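You operate a simulated robot arm through the tools that you are given. There is no shell and no other tool.

You are at the controls of a simulated robot arm. One attempt, no reset.

TASK
Switch the steam box off, let it cool, then store the pack from it in the green bench drawer.
Fine: shut the drawer; leave the steam box lid open. Where these are worked on the way, their far stop is far enough and under half their travel is too little: green bench drawer.

It is judged by the outcome, as a careful person would: the job done as asked, and still so three seconds after it is handed in. It fails if anything else is knocked over, pushed out of place, dropped, spilled or broken. Lids that push on must go on centred and level and be pressed home; caps that screw on are set level and turned clockwise until they are tight.

THE ROBOT
A 7-joint arm with a two-finger parallel gripper, fixed in place. Base frame: the origin is at the foot of the arm, x ahead of it, y to its left, z up. Units: cm, degrees, N and s.
Its first joint turns from -149.0 to 149.0 degrees. Payload 3.43 kg.
The TCP is the grasp point between the finger pads, 3 cm short of the fingertips. In the tool frame z runs along the fingers and y along their closing line. The gripper opens to 9.4 cm. The fingers are 2.8 cm wide and 1 cm thick; the gripper's body (5 by 9.6 cm) begins 5.5 cm behind the TCP.
Orientation is that of the tool frame in the base frame, as [roll, pitch, yaw] about the fixed x, y, z axes, in that order (R = Rz(yaw) Ry(pitch) Rx(roll)). With the fingers straight down and closing along the base's y, the tool's x points along the base's -x, its y along +y and its z along -z.

THE INTERFACE
- The arm moves only by the tool play_rows. Its argument "motion" is a list of rows, each a list of 7 numbers: the opening, from 0 (shut) to 1 (fully open), then the shift along the base's x, y, z in cm, then the turn, a rotation vector about the base's x, y, z in degrees. In form: [[hand, x, y, z, ax, ay, az], ...]. A call has 1 to 20 rows; each row is the pose to reach, as a shift and turn from the pose commanded when the call began. Rows are played at 5 a second. More than 5 cm and 8.6 degrees between two rows, or a gripper value outside its range, and nothing of the call is played. A pose out of reach is approached as far as the arm can. The call stops where the force on the tool passes 40 N (or 10 N more than at its start, if that is more) or the arm is blocked; 0.2 s more then pass. Each finger travels about 4.5 cm/s and halts on what it meets, pressing with about 22 N; the grip force reading is that of the motor and also rises with nothing between the fingers. The clock runs only during rows and for 0.2 s after the last one: add rows that repeat a pose to give the fingers time. The reply holds the time, the measured pose of the TCP, the force on the tool along the base axes, the opening and the grip force, in the units named above and with some noise, with the torque about the TCP (base axes, N m) and any sound that the robot's microphone picked up, and new pictures: "show" is both (left out), scene, wrist or none.
- Cameras (640 x 400 px; columns grow to the right, rows downward): "scene" is fixed at [40.02, 64.9, 144.06]; the picture's right is [0.95, 0.32, 0.00], its down [0.23, -0.68, -0.69] and it looks along [-0.22, 0.66, -0.72] (base axes); focal length 214 px, centre (320, 200). "wrist" rides on the gripper at [7.6, 1.4, -10.2] in the tool frame; the picture's right is [-0.18, 0.98, 0.00], its down [-0.75, -0.14, -0.64] and it looks along [-0.63, -0.12, 0.77] (tool axes); focal length 243 px, centre (320, 200). There is no depth. A picture from a camera that has moved, and an enlarged one, comes with that camera's place and axes in the base frame and with its lens.
- enlarge(camera, box): a new picture of the part [left, top, right, bottom] of that camera's present view, enlarged. No time passes.
- job_done(): hands the job in; it is judged then, once.

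Places have to be worked out from the pictures, the camera data and where the tool is seen. Open the gripper and draw the arm clear of the work before you hand the job in, unless the task says otherwise.

The tools are called after ">>>" by a JSON object that holds its "api" and its "payload". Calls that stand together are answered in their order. play_rows: Moves the arm, as the interface text tells. Its arguments: {"type":"object","properties":{"motion":{"type":"array"},"show":{"type":"string","enum":["both","scene","wrist","none"]}},"required":["motion"]} The other tools are called the same way: enlarge (camera, box) takes an enlarged picture of a part of a camera's view; job_done () hands the job in.

At the start:

```text
time_s: 0.0
tcp_pos: [31.95, 93.52, 124.59]
ee_rot: [179.9, 0.1, -179.9]
force: [0.9, 0.0, -0.2]
moment: [0.01, 0.03, -0.01]
finger_gap: 9.41
gripper_force: 0.1
```

scene: 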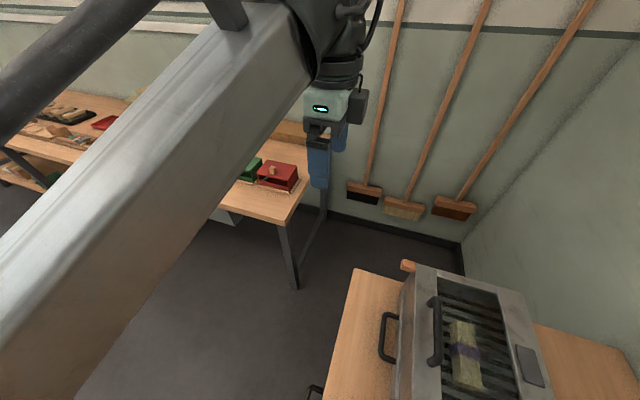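
wrist: 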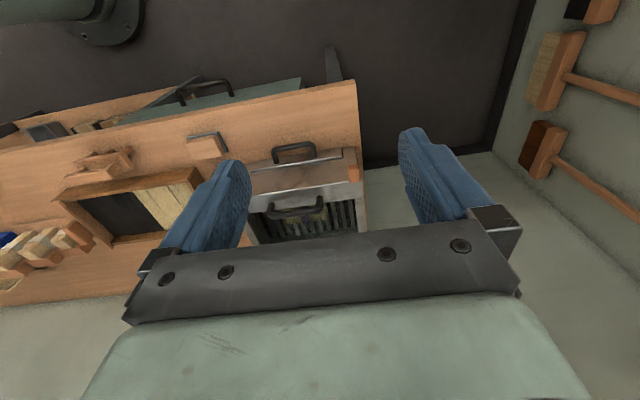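

I see the steam box at the lower right of the scene picture with a pack inside, and I need a closer look at both views before moving anything.

>>> {"api": "enlarge", "payload": {"camera": "scene", "box": [300, 240, 640, 400]}}

>>> {"api": "enlarge", "payload": {"camera": "wrist", "box": [0, 50, 380, 290]}}

>>> {"api": "enlarge", "payload": {"camera": "scene", "box": [0, 80, 340, 290]}}

```text
1.88 times, centred on (470, 320) of scene
camera zoom: at [40.02, 64.9, 144.06], right [0.95, 0.32, 0.0], down [0.23, -0.68, -0.69], along [-0.22, 0.66, -0.72], focal length 404 px, centre (38, -26)
```

zoom: 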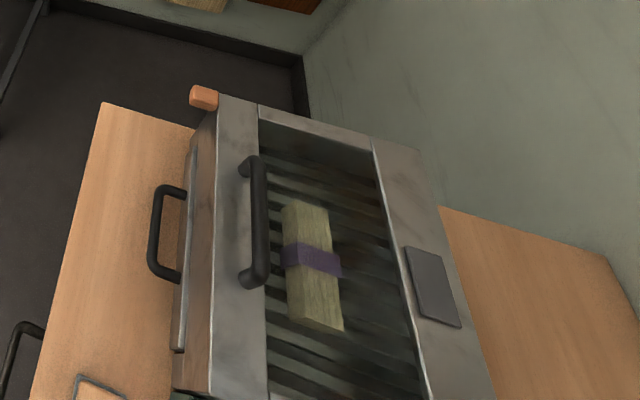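

```text
1.67 times, centred on (190, 170) of wrist
camera zoom: at [24.45, 94.81, 134.87], right [0.18, 0.98, 0.0], down [0.75, -0.14, 0.64], along [0.63, -0.12, -0.77], focal length 404 px, centre (537, 250)
```

zoom: 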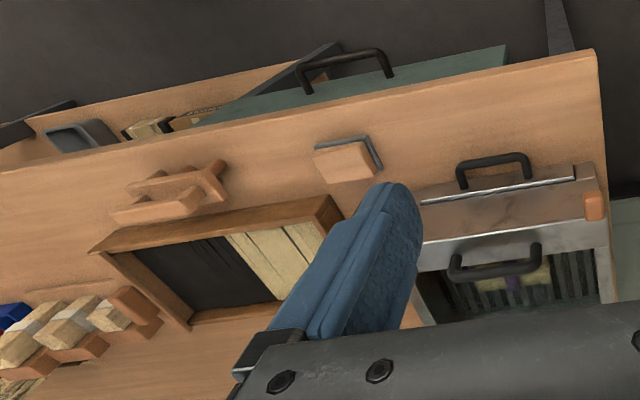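

```text
1.88 times, centred on (170, 185) of scene
camera zoom: at [40.02, 64.9, 144.06], right [0.95, 0.32, 0.0], down [0.23, -0.68, -0.69], along [-0.22, 0.66, -0.72], focal length 404 px, centre (602, 228)
```

zoom: 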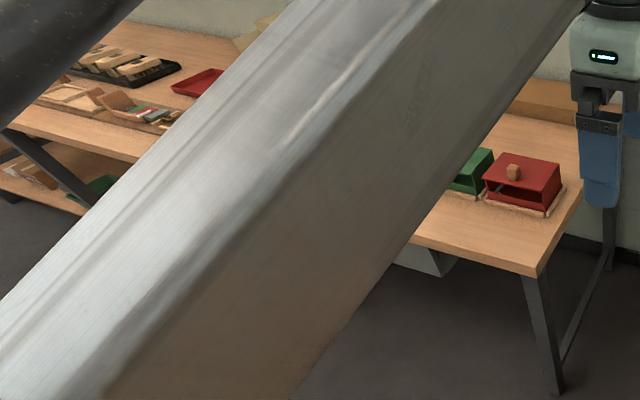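

The steam box appears to sit near x≈65-75, y≈70-95, z≈85, with a table whose front (facing the robot) has a green panel with a handle. I'll move the arm sideways at the same height to get a clearer wrist view of table, box and drawer.

>>> {"api": "play_rows", "payload": {"motion": [[1, 0, -4, 0, 0, 0, 0], [1, 0, -8, 0, 0, 0, 0], [1, 0, -12, 0, 0, 0, 0], [1, 0, -16, 0, 0, 0, 0], [1, 0, -20, 0, 0, 0, 0], [1, 0, -24, 0, 0, 0, 0]]}}

```text
time_s: 1.4
tcp_pos: [33.06, 71.38, 120.73]
ee_rot: [177.1, 1.1, -179.9]
force: [-0.4, 0.2, -0.7]
moment: [-0.02, 0.01, 0.02]
finger_gap: 9.38
gripper_force: 0.1
out of reach, approached as far as the arm can: row 2, 3, 4, 5, 6
camera wrist: at [25.15, 72.29, 130.88], right [0.18, 0.98, 0.05], down [0.74, -0.17, 0.65], along [0.65, -0.08, -0.76], focal length 243 px, centre (320, 200)
```

scene: 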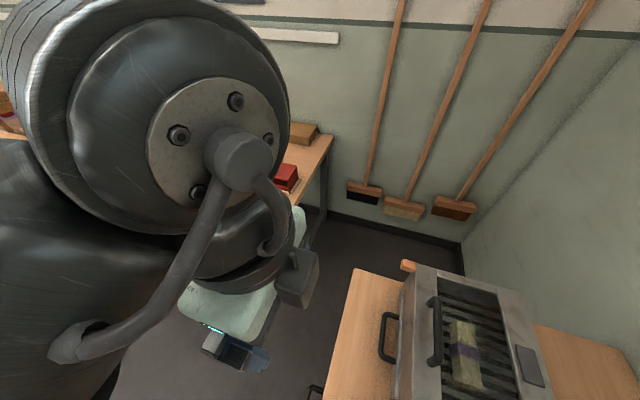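
wrist: 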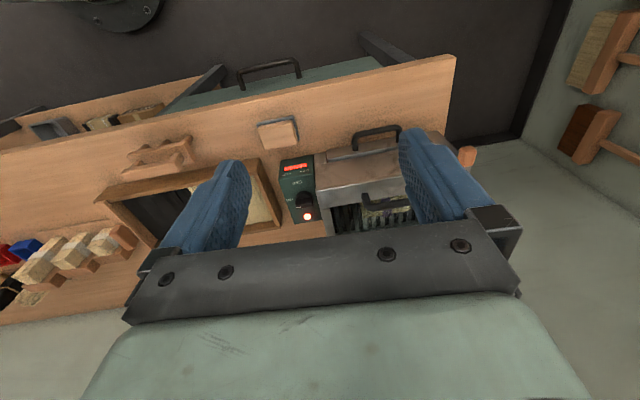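

Now a control unit with a knob, red lamp and display is visible beside the steam box. I zoom in on it.

>>> {"api": "enlarge", "payload": {"camera": "wrist", "box": [250, 100, 490, 250]}}

>>> {"api": "enlarge", "payload": {"camera": "wrist", "box": [0, 40, 400, 290]}}

>>> {"api": "enlarge", "payload": {"camera": "wrist", "box": [270, 140, 340, 235]}}

```text
2.67 times, centred on (370, 175) of wrist
camera zoom: at [25.15, 72.29, 130.88], right [0.18, 0.98, 0.05], down [0.74, -0.17, 0.65], along [0.65, -0.08, -0.76], focal length 647 px, centre (187, 267)
```

zoom: 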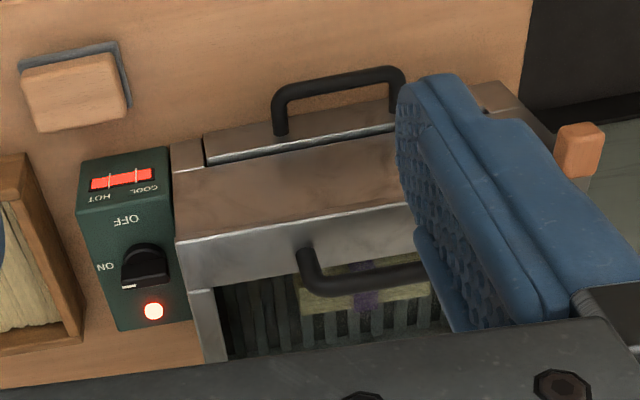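

```text
1.60 times, centred on (200, 165) of wrist
camera zoom: at [25.15, 72.29, 130.88], right [0.18, 0.98, 0.05], down [0.74, -0.17, 0.65], along [0.65, -0.08, -0.76], focal length 388 px, centre (512, 256)
```

zoom: 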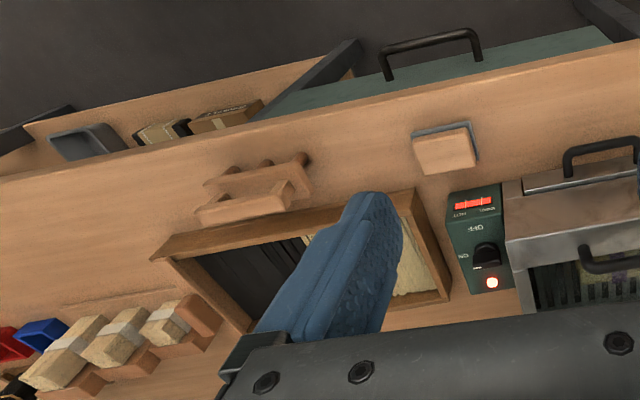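

```text
4.21 times, centred on (305, 188) of wrist
camera zoom: at [25.15, 72.29, 130.88], right [0.18, 0.98, 0.05], down [0.74, -0.17, 0.65], along [0.65, -0.08, -0.76], focal length 1022 px, centre (383, 253)
```

zoom: 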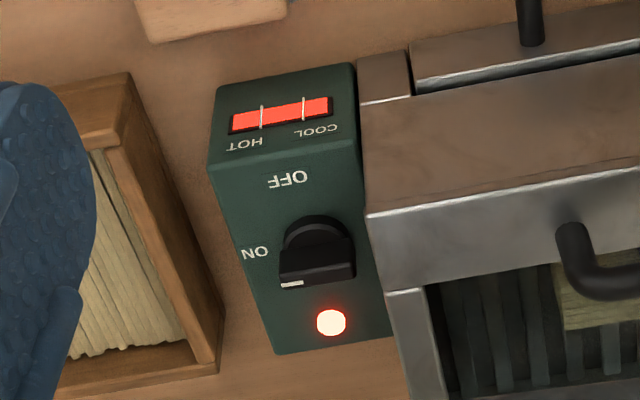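

The control unit has a rotary knob (pointer at ON, OFF toward the robot), a HOT/COOL gauge reading hot, and the drawer handle lies under the table front near (37, 61, 72). I go lower and nearer for a better look at the box.

>>> {"api": "play_rows", "payload": {"motion": [[1, 2.5, 0, -4, 0, 0, 0], [1, 5, 0, -8, 0, 0, 3], [1, 7.5, 0, -12, 0, 0, 6], [1, 10, 0, -16, 0, 0, 9], [1, 12.5, 0, -19, 0, 0, 12], [1, 15, 0, -19, 0, 0, 15]]}}

```text
time_s: 2.8
tcp_pos: [47.73, 71.58, 101.66]
ee_rot: [177.0, 1.3, -165.0]
force: [-0.4, -0.1, 0.4]
moment: [0.01, -0.04, -0.02]
finger_gap: 9.4
gripper_force: 0.1
camera wrist: at [39.98, 70.28, 111.8], right [-0.08, 1.0, 0.05], down [0.76, 0.02, 0.65], along [0.64, 0.09, -0.76], focal length 243 px, centre (320, 200)
```

scene: 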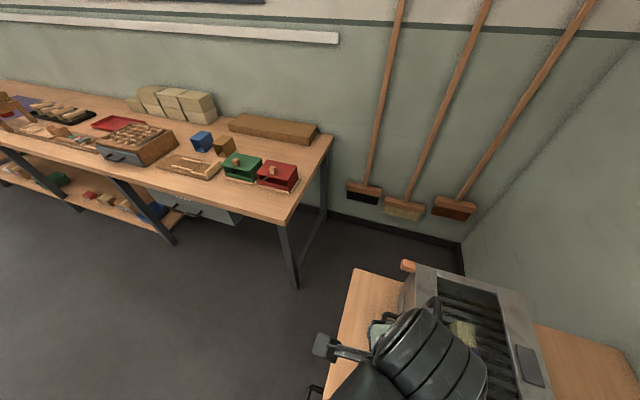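
wrist: 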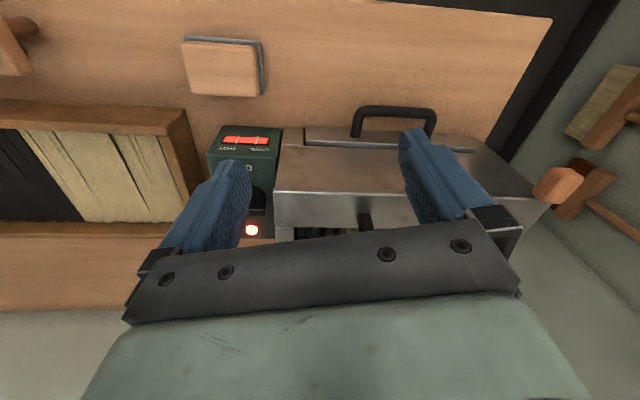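

The wrist camera is too low behind the box to see inside it; I move out in x and up a little, to look down onto the control panel and the box's opening and to get parallax.

>>> {"api": "play_rows", "payload": {"motion": [[1, 2, 0, 3, 0, 0, 0], [1, 4, -1, 6, 0, 0, 0], [1, 6, -3, 8, 0, 0, 0], [1, 8, -6, 9, 0, 0, 0], [1, 10, -9, 9, 0, 0, 0], [1, 12, -12, 9, 0, 0, 0]]}}

```text
time_s: 4.2
tcp_pos: [59.82, 59.51, 110.91]
ee_rot: [177.1, 1.2, -165.0]
force: [-0.4, 0.4, -0.2]
moment: [-0.02, -0.02, -0.03]
finger_gap: 9.37
gripper_force: 0.0
camera wrist: at [52.09, 58.24, 121.04], right [-0.08, 1.0, 0.05], down [0.76, 0.02, 0.65], along [0.64, 0.09, -0.76], focal length 243 px, centre (320, 200)
```

scene: 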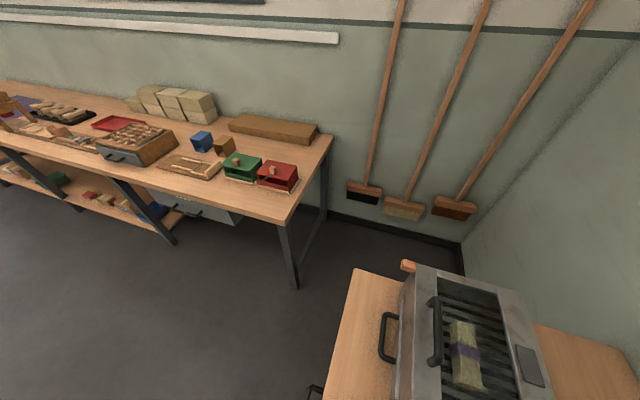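
wrist: 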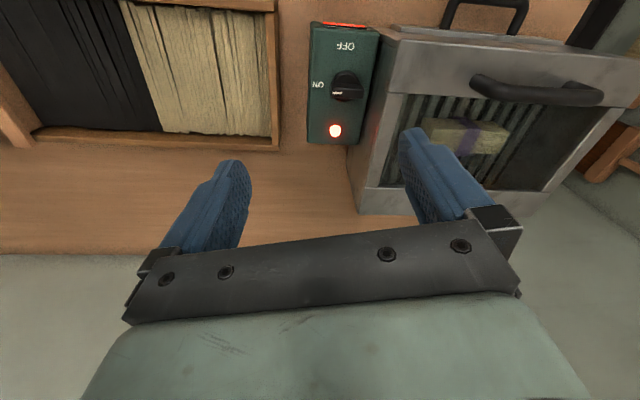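

This gives a clear view of the knob, lamp, box opening and pack; zooming in.

>>> {"api": "enlarge", "payload": {"camera": "wrist", "box": [300, 10, 400, 160]}}

>>> {"api": "enlarge", "payload": {"camera": "wrist", "box": [340, 0, 640, 220]}}

>>> {"api": "enlarge", "payload": {"camera": "scene", "box": [370, 250, 580, 400]}}

>>> {"api": "enlarge", "payload": {"camera": "scene", "box": [80, 80, 340, 240]}}

```text
2.67 times, centred on (350, 85) of wrist
camera zoom: at [52.09, 58.24, 121.04], right [-0.08, 1.0, 0.05], down [0.76, 0.02, 0.65], along [0.64, 0.09, -0.76], focal length 647 px, centre (240, 507)
```

zoom: 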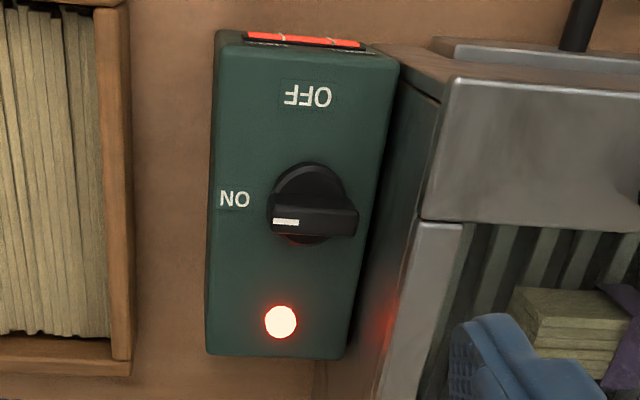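

```text
1.82 times, centred on (490, 110) of wrist
camera zoom: at [52.09, 58.24, 121.04], right [-0.08, 1.0, 0.05], down [0.76, 0.02, 0.65], along [0.64, 0.09, -0.76], focal length 441 px, centre (11, 364)
```

zoom: 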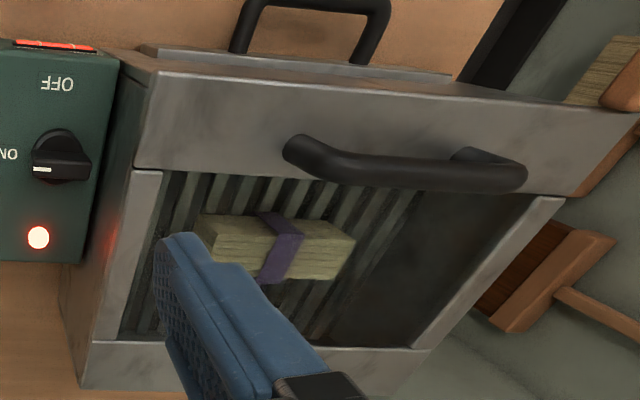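

```text
2.67 times, centred on (475, 325) of scene
camera zoom: at [40.02, 64.9, 144.06], right [0.95, 0.32, 0.0], down [0.23, -0.68, -0.69], along [-0.22, 0.66, -0.72], focal length 572 px, centre (-93, -133)
```

zoom: 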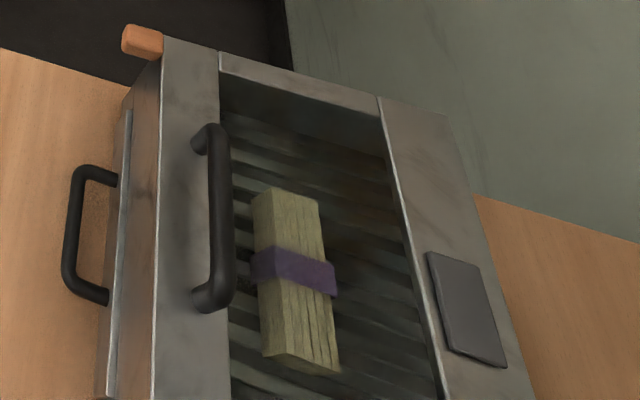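

```text
2.46 times, centred on (210, 160) of scene
camera zoom: at [40.02, 64.9, 144.06], right [0.95, 0.32, 0.0], down [0.23, -0.68, -0.69], along [-0.22, 0.66, -0.72], focal length 528 px, centre (591, 298)
```

zoom: 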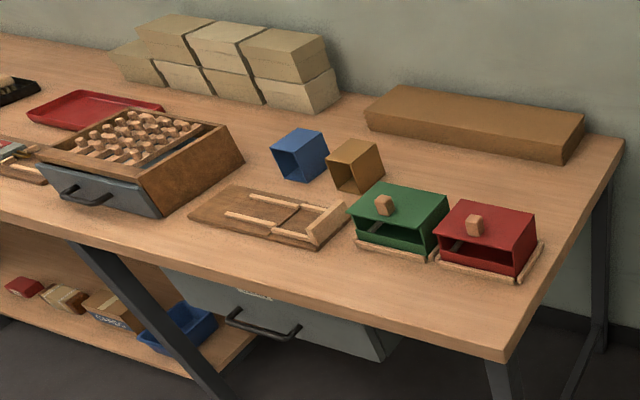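

I place the lamp at about (66.9, 63.4, 87.3), the knob at about (60.7, 64.2, 88), its bar lying along y with the pointer at ON (-y); OFF is toward -x, so it needs a -90° turn about z. First I level the tool and begin turning it so the fingers will close along x.

>>> {"api": "play_rows", "payload": {"motion": [[1, 0, 0, 0, -3.1, 0.4, 0]], "show": "none"}}

>>> {"api": "play_rows", "payload": {"motion": [[1, 0, 0, 0, 0, 0, 8], [1, 0, 0, 0, 0, 0, 16], [1, 0, 0, 0, 0, 0, 24], [1, 0, 1, 0, 0, 0, 32], [1, 0, 2, 0, 0, 0, 40], [1, 0, 3, 0, 0, 0, 48], [1, 0, 4, 0, 0, 0, 56], [1, 0.5, 4.5, 0, 0, 0, 64], [1, 0.9, 4.7, 0, 0, 0, 70], [1, 0.9, 4.7, 0, 0, 0, 75]]}}

```text
time_s: 4.6
tcp_pos: [59.85, 59.55, 110.95]
ee_rot: [179.9, 0.0, -165.0]
force: [0.2, 0.8, 0.3]
moment: [0.01, 0.01, -0.04]
finger_gap: 9.37
gripper_force: 0.0
```

```text
time_s: 6.8
tcp_pos: [60.77, 64.13, 110.73]
ee_rot: [-180.0, 0.0, -89.9]
force: [-0.8, -0.4, -0.1]
moment: [0.02, -0.02, 0.0]
finger_gap: 9.41
gripper_force: 0.1
camera wrist: at [59.35, 56.45, 121.09], right [-0.98, 0.18, 0.0], down [0.14, 0.75, 0.64], along [0.12, 0.63, -0.77], focal length 243 px, centre (320, 200)
```

scene: 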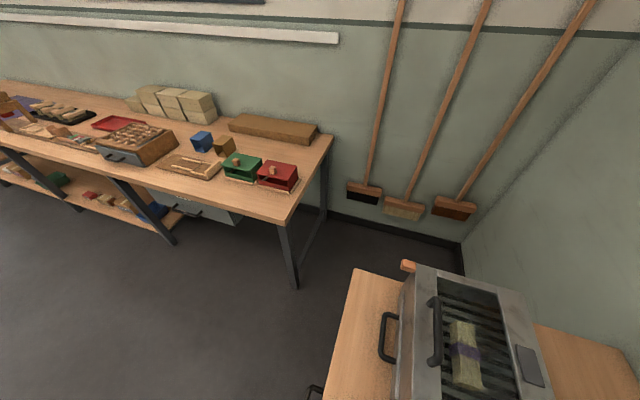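
wrist: 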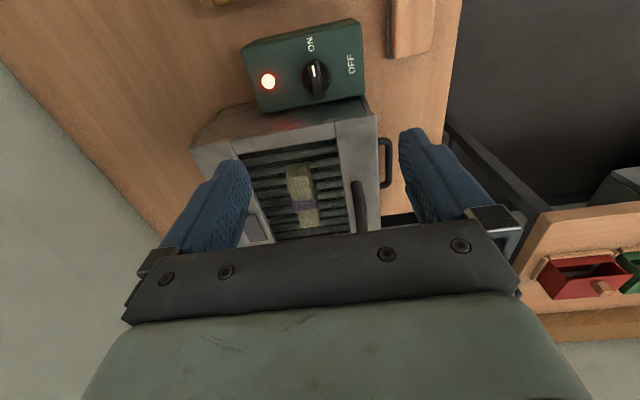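

The tool is now level above the knob with fingers along x; I zoom to refine the knob's place and check the box's lid.

>>> {"api": "enlarge", "payload": {"camera": "wrist", "box": [230, 10, 390, 120]}}

>>> {"api": "enlarge", "payload": {"camera": "wrist", "box": [180, 90, 440, 250]}}

```text
3.64 times, centred on (310, 65) of wrist
camera zoom: at [59.35, 56.45, 121.09], right [-0.98, 0.18, 0.0], down [0.14, 0.75, 0.64], along [0.12, 0.63, -0.77], focal length 882 px, centre (356, 691)
```

zoom: 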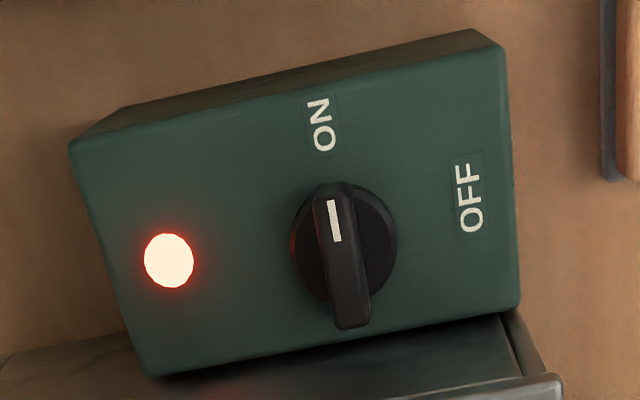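

```text
2.46 times, centred on (310, 170) of wrist
camera zoom: at [59.35, 56.45, 121.09], right [-0.98, 0.18, 0.0], down [0.14, 0.75, 0.64], along [0.12, 0.63, -0.77], focal length 597 px, centre (345, 274)
```

zoom: 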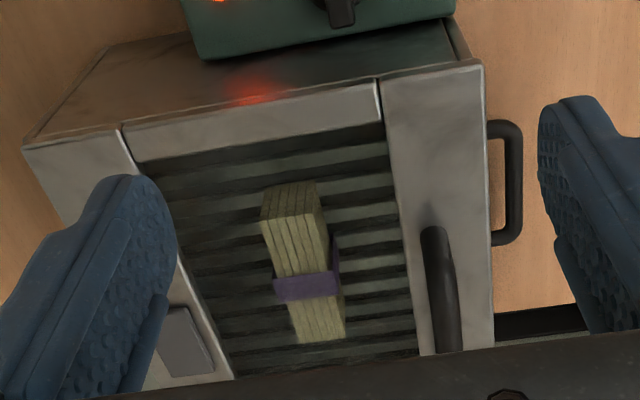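

The opening of the steam box looks clear from above, and the knob bar centre refines to about (61.2, 64.1), bar ~1.4 cm wide. I half close the fingers and descend to 4 cm or so above the panel to check alignment.

>>> {"api": "play_rows", "payload": {"motion": [[0.5, 0.4, 0, -4, 0, 0, 0], [0.5, 0.4, 0, -8, 0, 0, 0], [0.5, 0.4, 0, -12, 0, 0, 0], [0.5, 0.4, 0, -15, 0, 0, 0], [0.5, 0.4, 0, -17, 0, 0, 0], [0.5, 0.4, 0, -17, 0, 0, 0]]}}

```text
time_s: 8.2
tcp_pos: [61.09, 64.16, 93.81]
ee_rot: [-180.0, 0.0, -90.0]
force: [-1.3, -0.1, -1.0]
moment: [-0.02, -0.01, 0.0]
finger_gap: 4.71
gripper_force: 0.1
camera wrist: at [59.78, 56.59, 104.05], right [-0.98, 0.18, 0.0], down [0.14, 0.75, 0.64], along [0.12, 0.63, -0.77], focal length 243 px, centre (320, 200)
```

scene: 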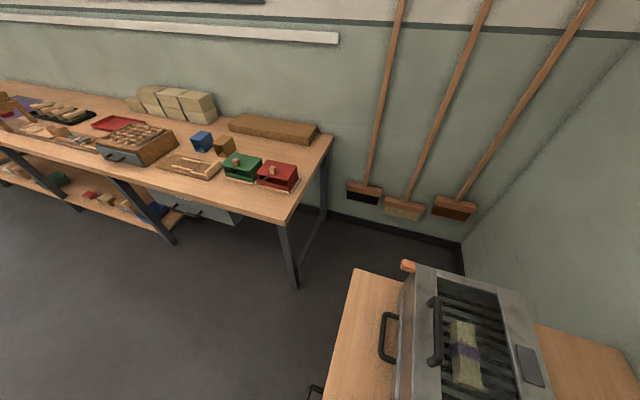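
wrist: 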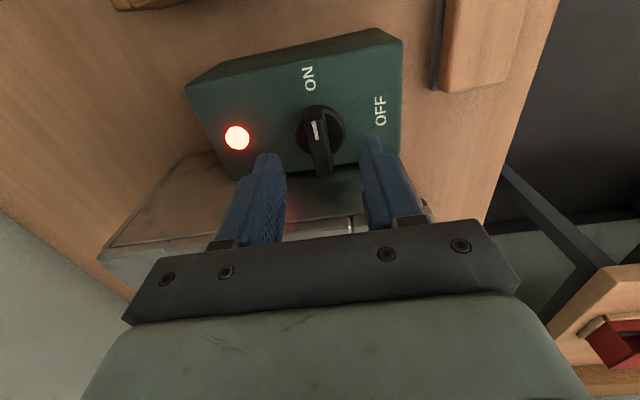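

Knob is at about (61.2, 64.1, 87). I descend another 2.5 cm so the tips straddle the bar and look closely.

>>> {"api": "play_rows", "payload": {"motion": [[0.5, 0.1, 0, -1.5, 0, 0, 0], [0.5, 0.1, 0, -2.8, 0, 0, 0]]}}

>>> {"api": "enlarge", "payload": {"camera": "wrist", "box": [200, 60, 440, 210]}}

```text
time_s: 8.8
tcp_pos: [61.4, 64.16, 91.03]
ee_rot: [179.9, 0.0, -90.1]
force: [-0.2, 0.5, 0.2]
moment: [0.04, -0.02, -0.01]
finger_gap: 4.7
gripper_force: 0.0
camera wrist: at [59.94, 56.44, 101.26], right [-0.98, 0.18, 0.0], down [0.14, 0.75, 0.64], along [0.12, 0.63, -0.77], focal length 243 px, centre (320, 200)
```

scene: 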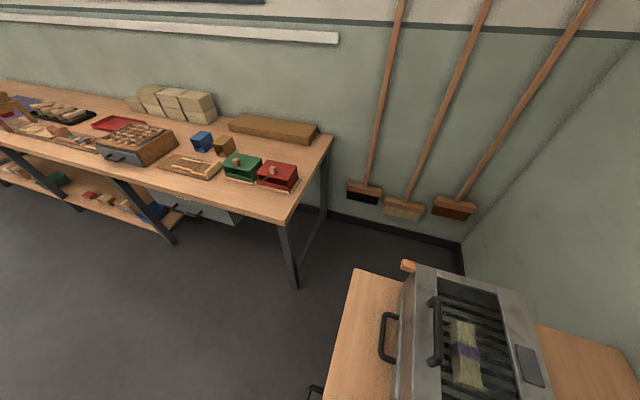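
wrist: 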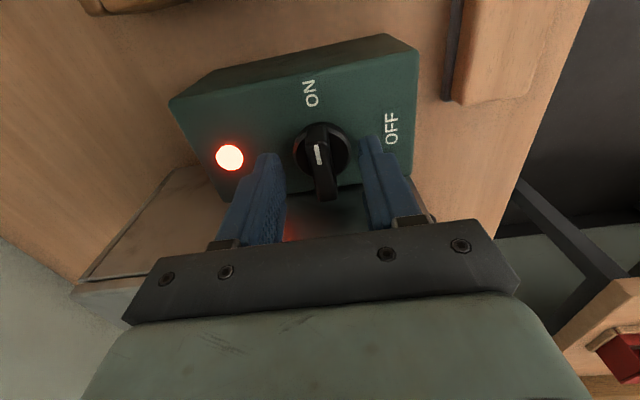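

```text
2.67 times, centred on (320, 135) of wrist
camera zoom: at [59.94, 56.44, 101.26], right [-0.98, 0.18, 0.0], down [0.14, 0.75, 0.64], along [0.12, 0.63, -0.77], focal length 647 px, centre (320, 373)
```

zoom: 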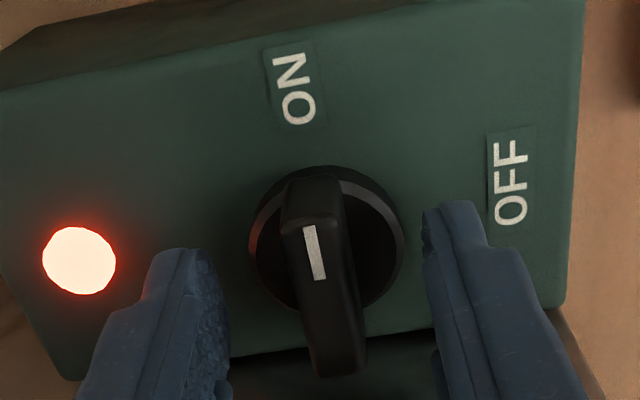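

The tips straddle the bar symmetrically and sit about level with the bar's top half. I go 0.5 cm lower and close on the bar.

>>> {"api": "play_rows", "payload": {"motion": [[0.5, -0.1, 0, -0.5, 0, 0, 0], [0.2, -0.1, 0, -0.5, 0, 0, 0], [0, -0.1, 0, -0.5, 0, 0, 0], [0, -0.1, 0, -0.5, 0, 0, 0], [0, -0.1, 0, -0.5, 0, 0, 0]], "show": "wrist"}}

```text
time_s: 10.0
tcp_pos: [61.15, 64.11, 90.49]
ee_rot: [179.9, -0.1, -90.0]
force: [4.1, 0.2, 1.9]
moment: [0.22, -0.16, -0.04]
finger_gap: 1.27
gripper_force: 45.1
camera wrist: at [59.8, 56.41, 100.79], right [-0.98, 0.18, 0.0], down [0.14, 0.75, 0.64], along [0.12, 0.63, -0.77], focal length 243 px, centre (320, 200)
```

wrist: 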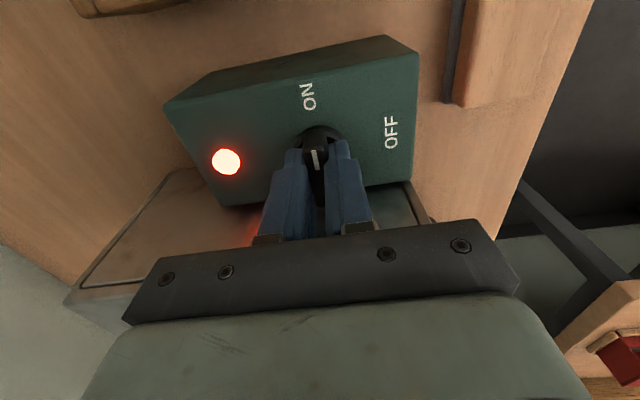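

The bar is gripped (gap 1.27 cm). I turn the tool -90° about z toward OFF in small steps, watching the forces.

>>> {"api": "play_rows", "payload": {"motion": [[0, 0.1, 0, 0, 0, 0, -7], [0, 0.1, 0, 0, 0, 0, -14], [0, 0.1, 0, 0, 0, 0, -21], [0, 0.1, 0, 0, 0, 0, -28], [0, 0.1, 0, 0, 0, 0, -35], [0, 0.1, 0, 0, 0, 0, -42]], "show": "wrist"}}

```text
time_s: 11.4
tcp_pos: [61.19, 64.08, 90.61]
ee_rot: [179.9, -0.1, -132.1]
force: [-13.0, -6.0, -6.5]
moment: [0.63, -0.67, 0.02]
finger_gap: 1.28
gripper_force: 45.3
camera wrist: at [54.98, 59.38, 100.81], right [-0.61, 0.8, 0.0], down [0.61, 0.47, 0.64], along [0.51, 0.39, -0.77], focal length 243 px, centre (320, 200)
```

wrist: 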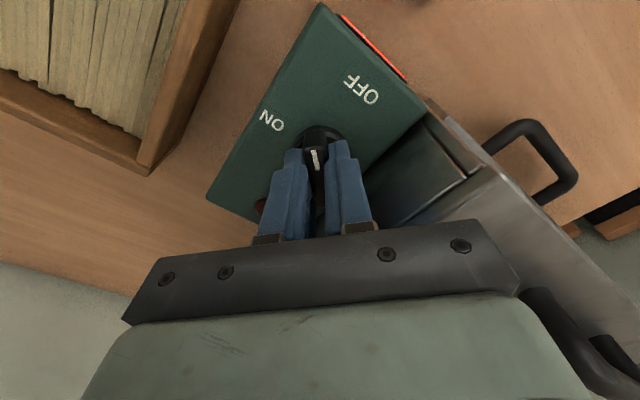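

The knob turns with the tool and the lamp already looks dark. I continue to the full -90°, easing slightly toward -x to relieve the side force.

>>> {"api": "play_rows", "payload": {"motion": [[0, -0.1, -0.05, 0, 0, 0, -7], [0, -0.2, -0.1, 0, 0, 0, -14], [0, -0.2, -0.1, 0, 0, 0, -21], [0, -0.2, -0.1, 0, 0, 0, -28], [0, -0.2, -0.1, 0, 0, 0, -35], [0, -0.2, -0.1, 0, 0, 0, -42], [0, -0.2, -0.1, 0, 0, 0, -48]]}}

```text
time_s: 13.0
tcp_pos: [60.99, 64.23, 90.62]
ee_rot: [179.8, 0.0, 179.8]
force: [-0.6, 20.6, -6.7]
moment: [-0.05, 0.93, 0.12]
finger_gap: 1.3
gripper_force: 44.8
camera wrist: at [53.45, 65.59, 100.8], right [0.19, 0.98, 0.0], down [0.75, -0.14, 0.64], along [0.63, -0.12, -0.77], focal length 243 px, centre (320, 200)
```

scene: 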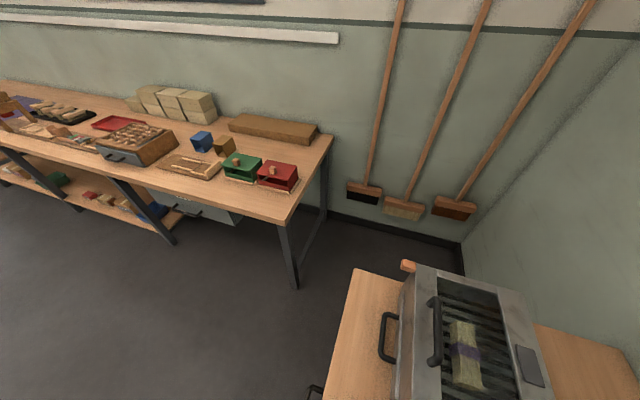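
wrist: 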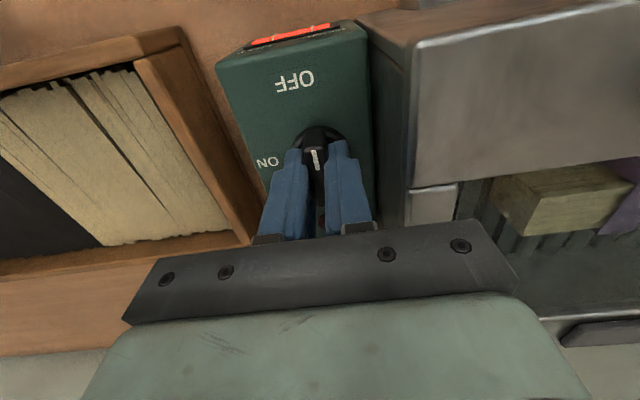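

The pointer is now at OFF. I release the bar by a small opening (the steam box wall is close) and lift straight up.

>>> {"api": "play_rows", "payload": {"motion": [[0.22, 0, 0, 0, 0, 0, 0], [0.22, 0, 0, 0, 0, 0, 0], [0.22, 0, 0, 2, 0, 0, 0], [0.22, 0, 0, 5, 0, 0, 0], [0.22, 0, 0, 9, 0, 0, 0], [0.22, 0, 0, 13, 0, 0, 0], [0.22, -2, -1, 17, 0, 0, 0], [0.22, -5, -2, 19, 0, 0, 0]]}}

>>> {"api": "enlarge", "payload": {"camera": "wrist", "box": [230, 60, 430, 200]}}

```text
time_s: 14.8
tcp_pos: [56.1, 62.11, 109.48]
ee_rot: [180.0, -0.1, 179.9]
force: [0.3, 0.2, -0.5]
moment: [-0.03, -0.02, 0.02]
finger_gap: 2.1
gripper_force: 0.1
camera wrist: at [48.52, 63.45, 119.63], right [0.18, 0.98, 0.0], down [0.75, -0.14, 0.64], along [0.63, -0.12, -0.77], focal length 243 px, centre (320, 200)
```

scene: 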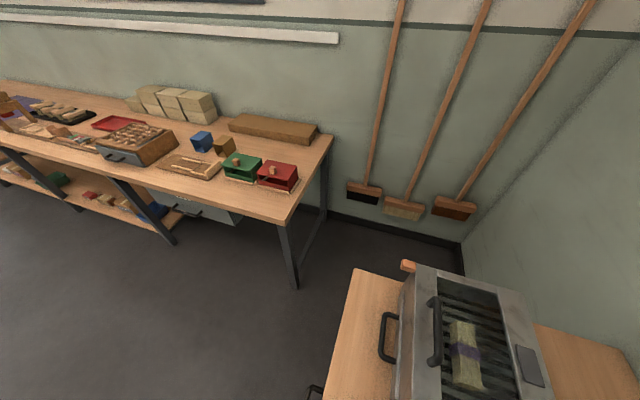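
wrist: 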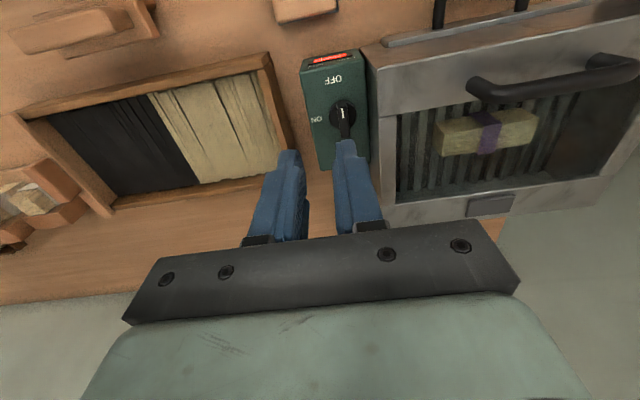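

```text
2.86 times, centred on (330, 130) of wrist
camera zoom: at [48.52, 63.45, 119.63], right [0.18, 0.98, 0.0], down [0.75, -0.14, 0.64], along [0.63, -0.12, -0.77], focal length 693 px, centre (291, 400)
```

zoom: 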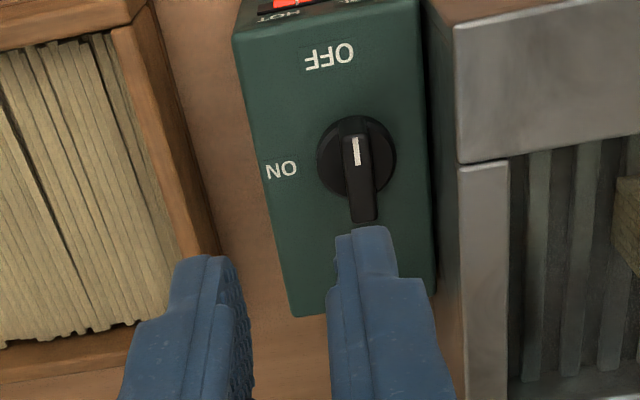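

The knob points to OFF. While the box cools I'll work on the drawer: I estimate its handle bar at about (37.4, 53–67, 62), under the table edge (x≈41, z≈75). I move back and lower to view the drawer front.

>>> {"api": "play_rows", "payload": {"motion": [[0.5, -3.5, -0.2, -2, 0, 0, 0], [0.5, -7, -0.4, -4, 0, 0, 0], [0.5, -10.5, -0.6, -6, 0, 0, 0], [0.5, -14, -0.8, -8, 0, 0, 0], [0.5, -17.5, -1, -10, 0, 0, 0], [0.5, -21, -1.2, -12, 0, 0, 0], [0.5, -24.5, -1.4, -14, 0, 0, 0], [0.5, -28, -1.6, -16, 0, 0, 0], [0.5, -32, -1.8, -18, 0, 0, 0], [0.5, -36, -2, -20, 0, 0, 0]]}}

>>> {"api": "enlarge", "payload": {"camera": "wrist", "box": [100, 0, 500, 250]}}

```text
time_s: 17.0
tcp_pos: [20.0, 60.28, 89.54]
ee_rot: [179.8, 0.0, -180.0]
force: [-0.4, 0.2, 0.0]
moment: [0.03, 0.07, 0.0]
finger_gap: 4.68
gripper_force: 0.0
camera wrist: at [12.47, 61.51, 99.73], right [0.18, 0.98, 0.0], down [0.75, -0.14, 0.64], along [0.63, -0.12, -0.77], focal length 243 px, centre (320, 200)
```

scene: 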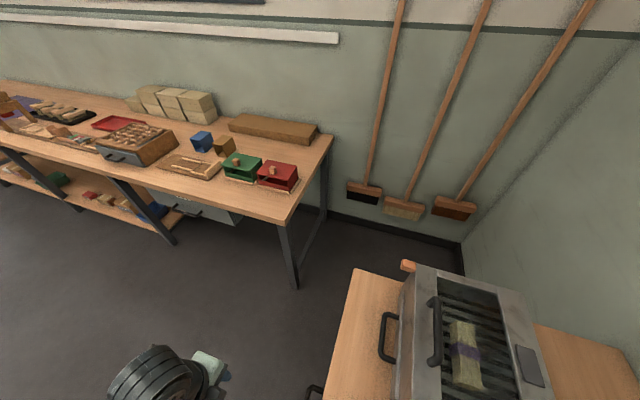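
wrist: 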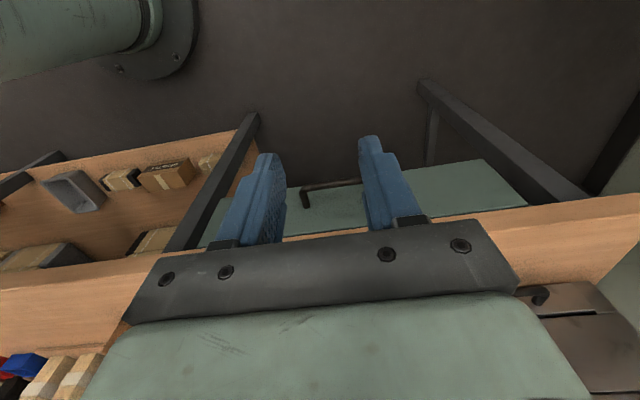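

```text
1.60 times, centred on (300, 125) of wrist
camera zoom: at [12.47, 61.51, 99.73], right [0.18, 0.98, 0.0], down [0.75, -0.14, 0.64], along [0.63, -0.12, -0.77], focal length 388 px, centre (352, 320)
```

zoom: 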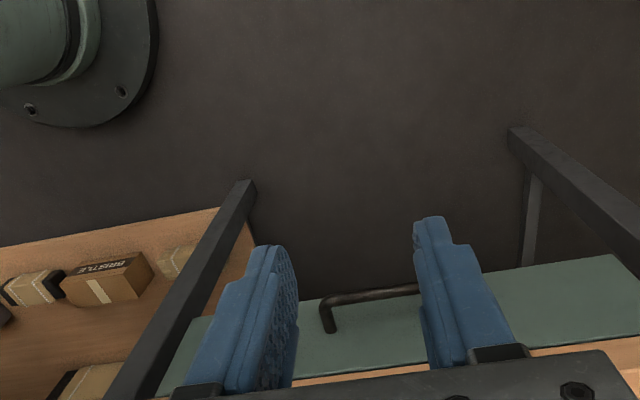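

Triangulating: handle bar at x≈36.7, y 54–68, z≈66.8, about 4 cm off the drawer front (x≈40.7). I'll turn the tool +90° about z, then tilt 45° so the fingers point forward and down to straddle the bar.

>>> {"api": "play_rows", "payload": {"motion": [[0.5, 0, 0, 0, 0, 0, 8], [0.5, 0, 0, 0, 0, 0, 16], [0.5, 0, 0, 0, 0, 0, 24], [0.5, 0, 0, 0, 0, 0, 32], [0.5, 0, 0, 0, 0, 0, 40], [0.5, 0, 0, 0, 0, 0, 48], [0.5, 0, 0, 0, 0, 0, 56], [0.5, 0, 0, 0, 0, 0, 64], [0.5, 0, 0, 0, 0, 0, 72], [0.5, 0, 0, 0, 0, 0, 80], [0.5, 0, 0, 0, 0, 0, 88], [0.5, 0, 0, 0, 0, 0, 90]], "show": "none"}}

>>> {"api": "play_rows", "payload": {"motion": [[0.5, 0, 0, 0, 0, -8, 0], [0.5, 0, 0, 0, 0, -16, 0], [0.5, 0, 0, 0, 0, -24, 0], [0.5, 0, 0, 0, 0, -32, 0], [0.5, 0, 0, 0, 0, -40, 0], [0.5, 0, 0, 0, 0, -45, 0]]}}

```text
time_s: 19.6
tcp_pos: [19.99, 60.11, 89.45]
ee_rot: [-180.0, 0.0, -89.9]
force: [-0.3, -0.3, 0.0]
moment: [0.02, 0.0, 0.0]
finger_gap: 4.72
gripper_force: 0.2
```

```text
time_s: 21.0
tcp_pos: [20.01, 60.1, 89.48]
ee_rot: [-134.8, 0.0, -90.0]
force: [0.4, 0.6, -0.3]
moment: [0.01, 0.02, 0.0]
finger_gap: 4.7
gripper_force: 0.0
camera wrist: at [11.82, 52.38, 95.77], right [-0.69, 0.18, -0.7], down [-0.35, 0.75, 0.55], along [0.63, 0.63, -0.46], focal length 243 px, centre (320, 200)
```

scene: 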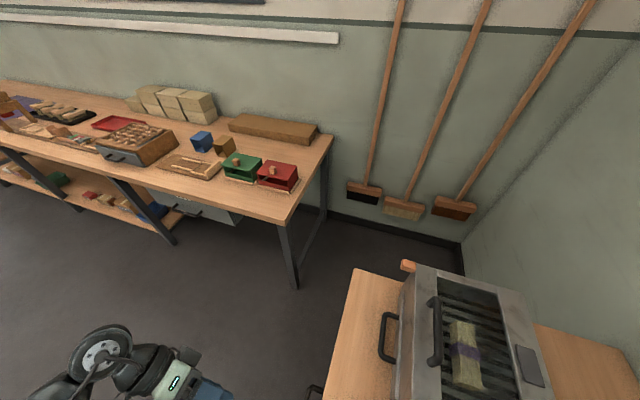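
wrist: 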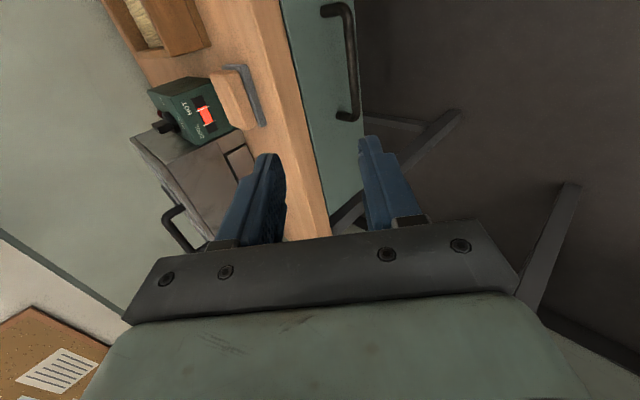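

Good view of the handle and also of the cooling gauge; I zoom both.

>>> {"api": "enlarge", "payload": {"camera": "wrist", "box": [260, 0, 420, 130]}}

>>> {"api": "enlarge", "payload": {"camera": "wrist", "box": [140, 70, 250, 150]}}

```text
3.08 times, centred on (340, 65) of wrist
camera zoom: at [11.82, 52.38, 95.77], right [-0.69, 0.18, -0.7], down [-0.35, 0.75, 0.55], along [0.63, 0.63, -0.46], focal length 746 px, centre (258, 615)
```

zoom: 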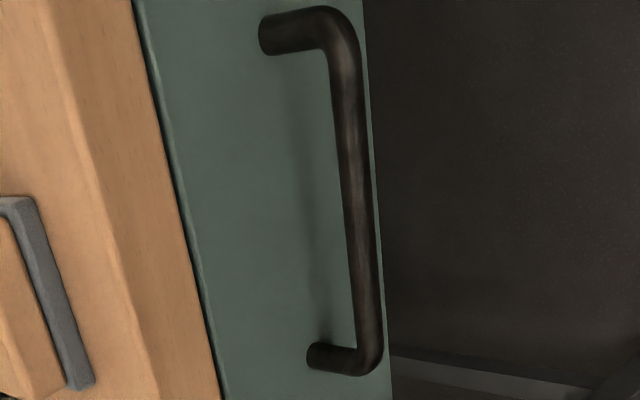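

```text
5.00 times, centred on (195, 110) of wrist
camera zoom: at [11.82, 52.38, 95.77], right [-0.69, 0.18, -0.7], down [-0.35, 0.75, 0.55], along [0.63, 0.63, -0.46], focal length 1213 px, centre (945, 650)
```

zoom: 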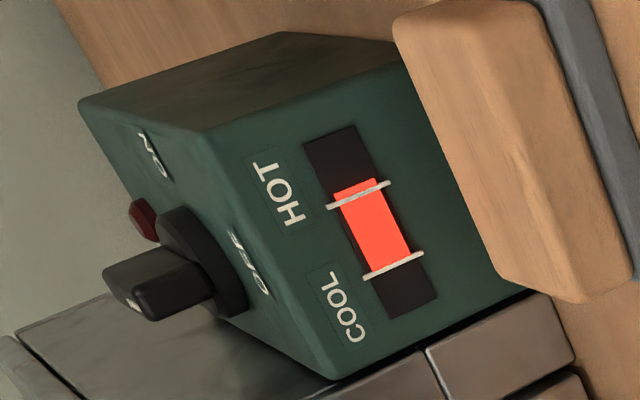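

The gauge is falling (lamp dark, knob at OFF). The handle bar is confirmed at (36.7, 54–67.5, 66.8); I approach along the 45° tool axis with a narrow opening, stopping about 4 cm short first.

>>> {"api": "play_rows", "payload": {"motion": [[0.27, 2, 0.2, -4, 0, 0, 0], [0.27, 4, 0.4, -8, 0, 0, 0], [0.27, 6.5, 0.4, -12, 0, 0, 0], [0.27, 9, 0.4, -15, 0, 0, 0], [0.27, 11, 0.4, -17, 0, 0, 0], [0.27, 13, 0.4, -19, 0, 0, 0]], "show": "wrist"}}

>>> {"api": "enlarge", "payload": {"camera": "wrist", "box": [220, 60, 420, 240]}}

```text
time_s: 22.4
tcp_pos: [32.94, 60.31, 70.52]
ee_rot: [-135.0, 0.0, -90.0]
force: [0.4, -0.2, 0.4]
moment: [0.03, 0.02, 0.01]
finger_gap: 2.56
gripper_force: 0.1
camera wrist: at [24.76, 52.73, 76.73], right [-0.7, 0.18, -0.69], down [-0.35, 0.75, 0.55], along [0.63, 0.63, -0.46], focal length 243 px, centre (320, 200)
```

wrist: 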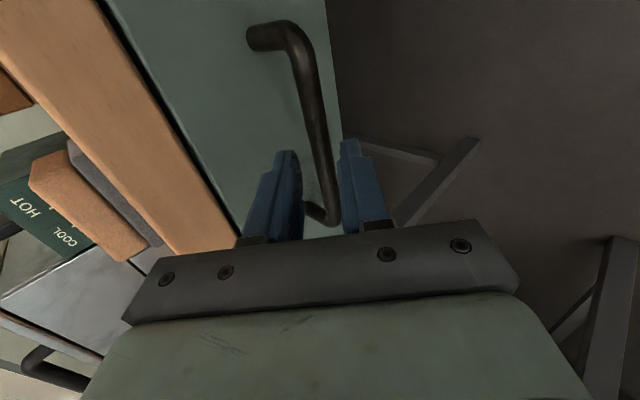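

```text
2.22 times, centred on (320, 150) of wrist
camera zoom: at [24.76, 52.73, 76.73], right [-0.7, 0.18, -0.69], down [-0.35, 0.75, 0.55], along [0.63, 0.63, -0.46], focal length 539 px, centre (320, 311)
```

zoom: 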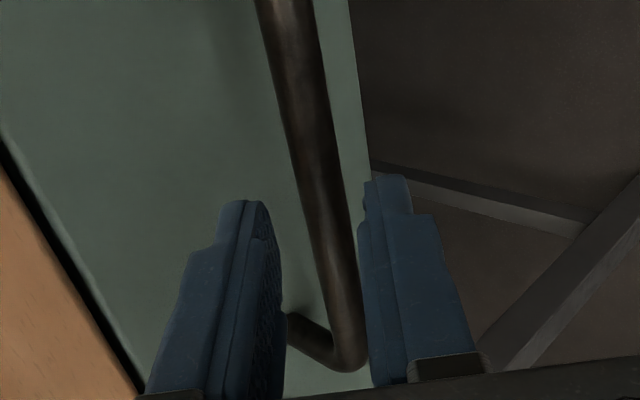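

The bar is centred between the fingers along the tool axis. I advance 4.3 cm and close on it.

>>> {"api": "play_rows", "payload": {"motion": [[0.27, 1.5, 0.2, -1.5, 0, 0, 0], [0.27, 3.05, 0.2, -3.05, 0, 0, 0], [0, 3.05, 0.2, -3.05, 0, 0, 0], [0, 3.05, 0.2, -3.05, 0, 0, 0], [0, 3.05, 0.2, -3.05, 0, 0, 0]], "show": "wrist"}}

```text
time_s: 23.6
tcp_pos: [36.0, 60.49, 67.5]
ee_rot: [-135.0, 0.0, -90.0]
force: [-2.5, 4.6, 3.0]
moment: [-0.22, -0.02, 0.45]
finger_gap: 1.77
gripper_force: 45.2
camera wrist: at [27.79, 52.86, 73.71], right [-0.7, 0.18, -0.69], down [-0.35, 0.75, 0.55], along [0.62, 0.63, -0.46], focal length 243 px, centre (320, 200)
```

wrist: 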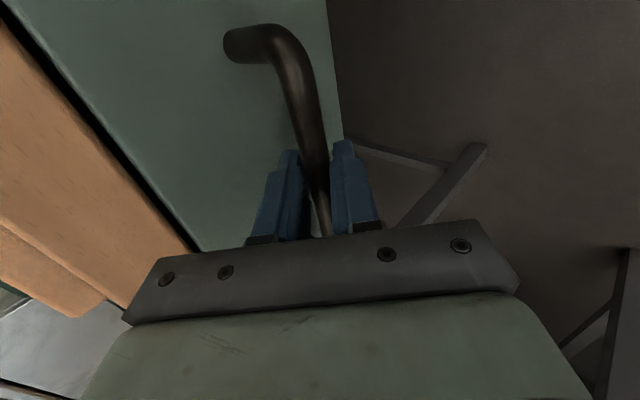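

The bar is gripped (1.77 cm). I pull the drawer straight out along -x.

>>> {"api": "play_rows", "payload": {"motion": [[0, -0.7, 0, 0, 0, 0, 0], [0, -2, 0, 0, 0, 0, 0], [0, -3.5, 0, 0, 0, 0, 0], [0, -5, 0, 0, 0, 0, 0], [0, -6.5, 0, 0, 0, 0, 0], [0, -8, 0, 0, 0, 0, 0], [0, -9.5, 0, 0, 0, 0, 0], [0, -11, 0, 0, 0, 0, 0]]}}

```text
time_s: 25.4
tcp_pos: [25.17, 60.5, 67.56]
ee_rot: [-135.1, -0.1, -90.0]
force: [1.9, -16.0, -8.0]
moment: [-0.65, 0.03, 0.04]
finger_gap: 1.77
gripper_force: 44.0
camera wrist: at [16.86, 52.9, 73.75], right [-0.7, 0.18, -0.69], down [-0.35, 0.76, 0.55], along [0.63, 0.63, -0.46], focal length 243 px, centre (320, 200)
```

scene: 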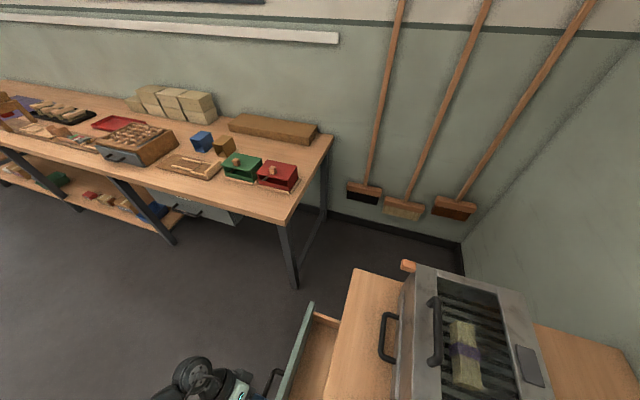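
wrist: 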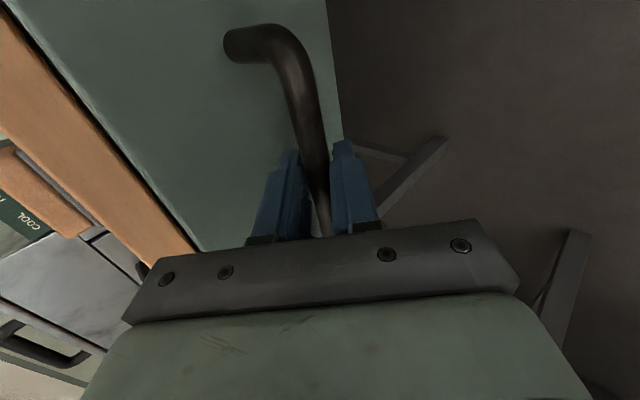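

The drawer is sliding out (11 cm so far). I keep pulling toward its far stop.

>>> {"api": "play_rows", "payload": {"motion": [[0, -1.5, -0.1, -0.1, 0, 0, 0], [0, -3, -0.1, -0.1, 0, 0, 0], [0, -4.5, -0.1, -0.1, 0, 0, 0], [0, -6, -0.1, -0.1, 0, 0, 0], [0, -7.5, -0.1, -0.1, 0, 0, 0], [0, -9, -0.1, -0.1, 0, 0, 0], [0, -10.5, -0.1, -0.1, 0, 0, 0], [0, -12, -0.1, -0.1, 0, 0, 0]]}}

```text
time_s: 27.2
tcp_pos: [13.34, 60.57, 67.5]
ee_rot: [-134.7, 0.0, -89.9]
force: [-1.1, -2.8, 7.4]
moment: [-0.11, -0.02, 0.34]
finger_gap: 1.76
gripper_force: 45.1
stopped in row 8: the force on the tool passed its limit at 42 N (the readings are from after the stop); the commanded pose is now the measured one
camera wrist: at [4.99, 52.87, 73.69], right [-0.69, 0.18, -0.7], down [-0.36, 0.75, 0.55], along [0.63, 0.63, -0.45], focal length 243 px, centre (320, 200)
```

scene: 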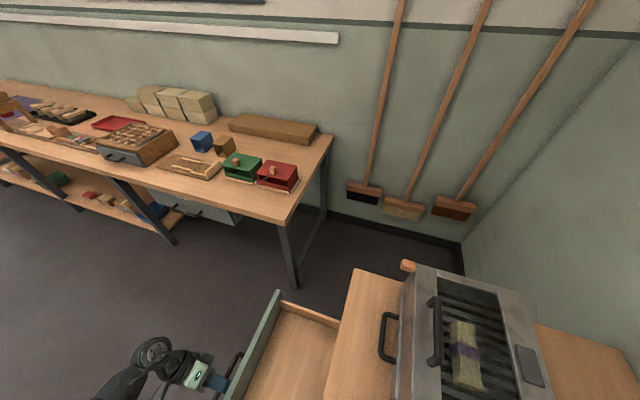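
wrist: 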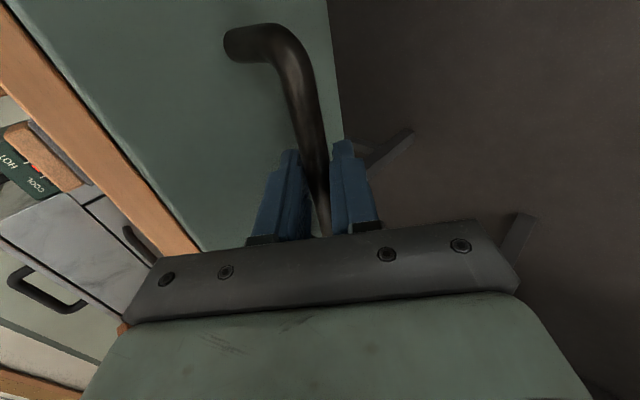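

The drawer hit its far stop after ~22.7 cm of travel. I release the handle and back away along the tool axis, then rise.

>>> {"api": "play_rows", "payload": {"motion": [[0.28, 0, 0, 0, 0, 0, 0], [0.28, 0, 0, 0, 0, 0, 0], [0.28, -1.5, 0, 1.5, 0, 0, 0], [0.28, -3.5, 0, 3.5, 0, 0, 0], [0.28, -5, 0, 6, 0, 0, 0], [0.28, -5, 0, 10, 0, 0, 0], [0.28, -5, 0, 14, 0, 0, 0], [0.28, -4, 0, 18, 0, 0, 0], [0.28, -2, 0, 22, 0, 0, 0]]}}

>>> {"api": "enlarge", "payload": {"camera": "wrist", "box": [0, 0, 330, 250]}}

```text
time_s: 29.2
tcp_pos: [11.14, 60.54, 89.65]
ee_rot: [-134.8, 0.0, -89.9]
force: [-0.5, -0.9, 0.1]
moment: [-0.02, -0.03, 0.01]
finger_gap: 2.64
gripper_force: 0.1
camera wrist: at [3.01, 52.79, 95.72], right [-0.69, 0.18, -0.7], down [-0.36, 0.75, 0.55], along [0.63, 0.63, -0.46], focal length 243 px, centre (320, 200)
```

scene: 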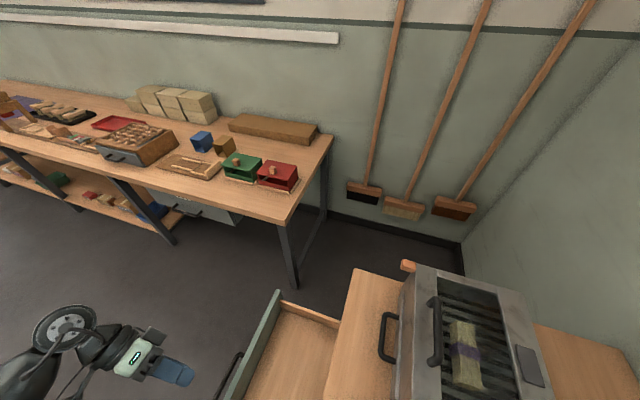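
wrist: 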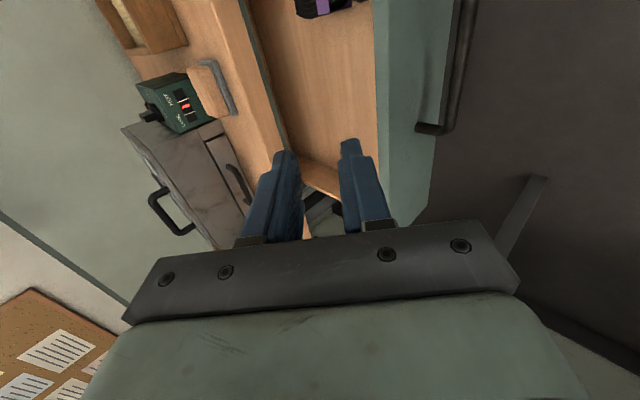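

```text
1.60 times, centred on (165, 125) of wrist
camera zoom: at [3.01, 52.79, 95.72], right [-0.69, 0.18, -0.7], down [-0.36, 0.75, 0.55], along [0.63, 0.63, -0.46], focal length 388 px, centre (568, 320)
```

zoom: 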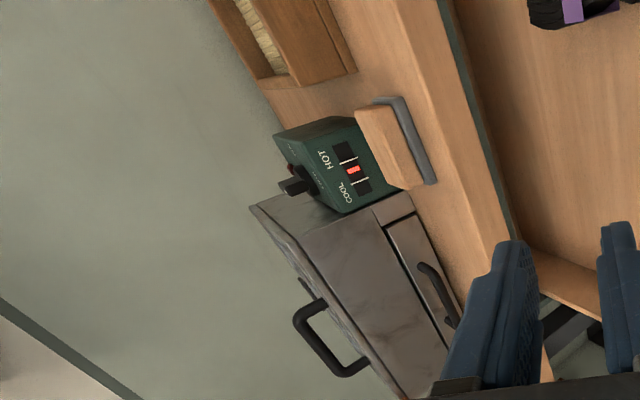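

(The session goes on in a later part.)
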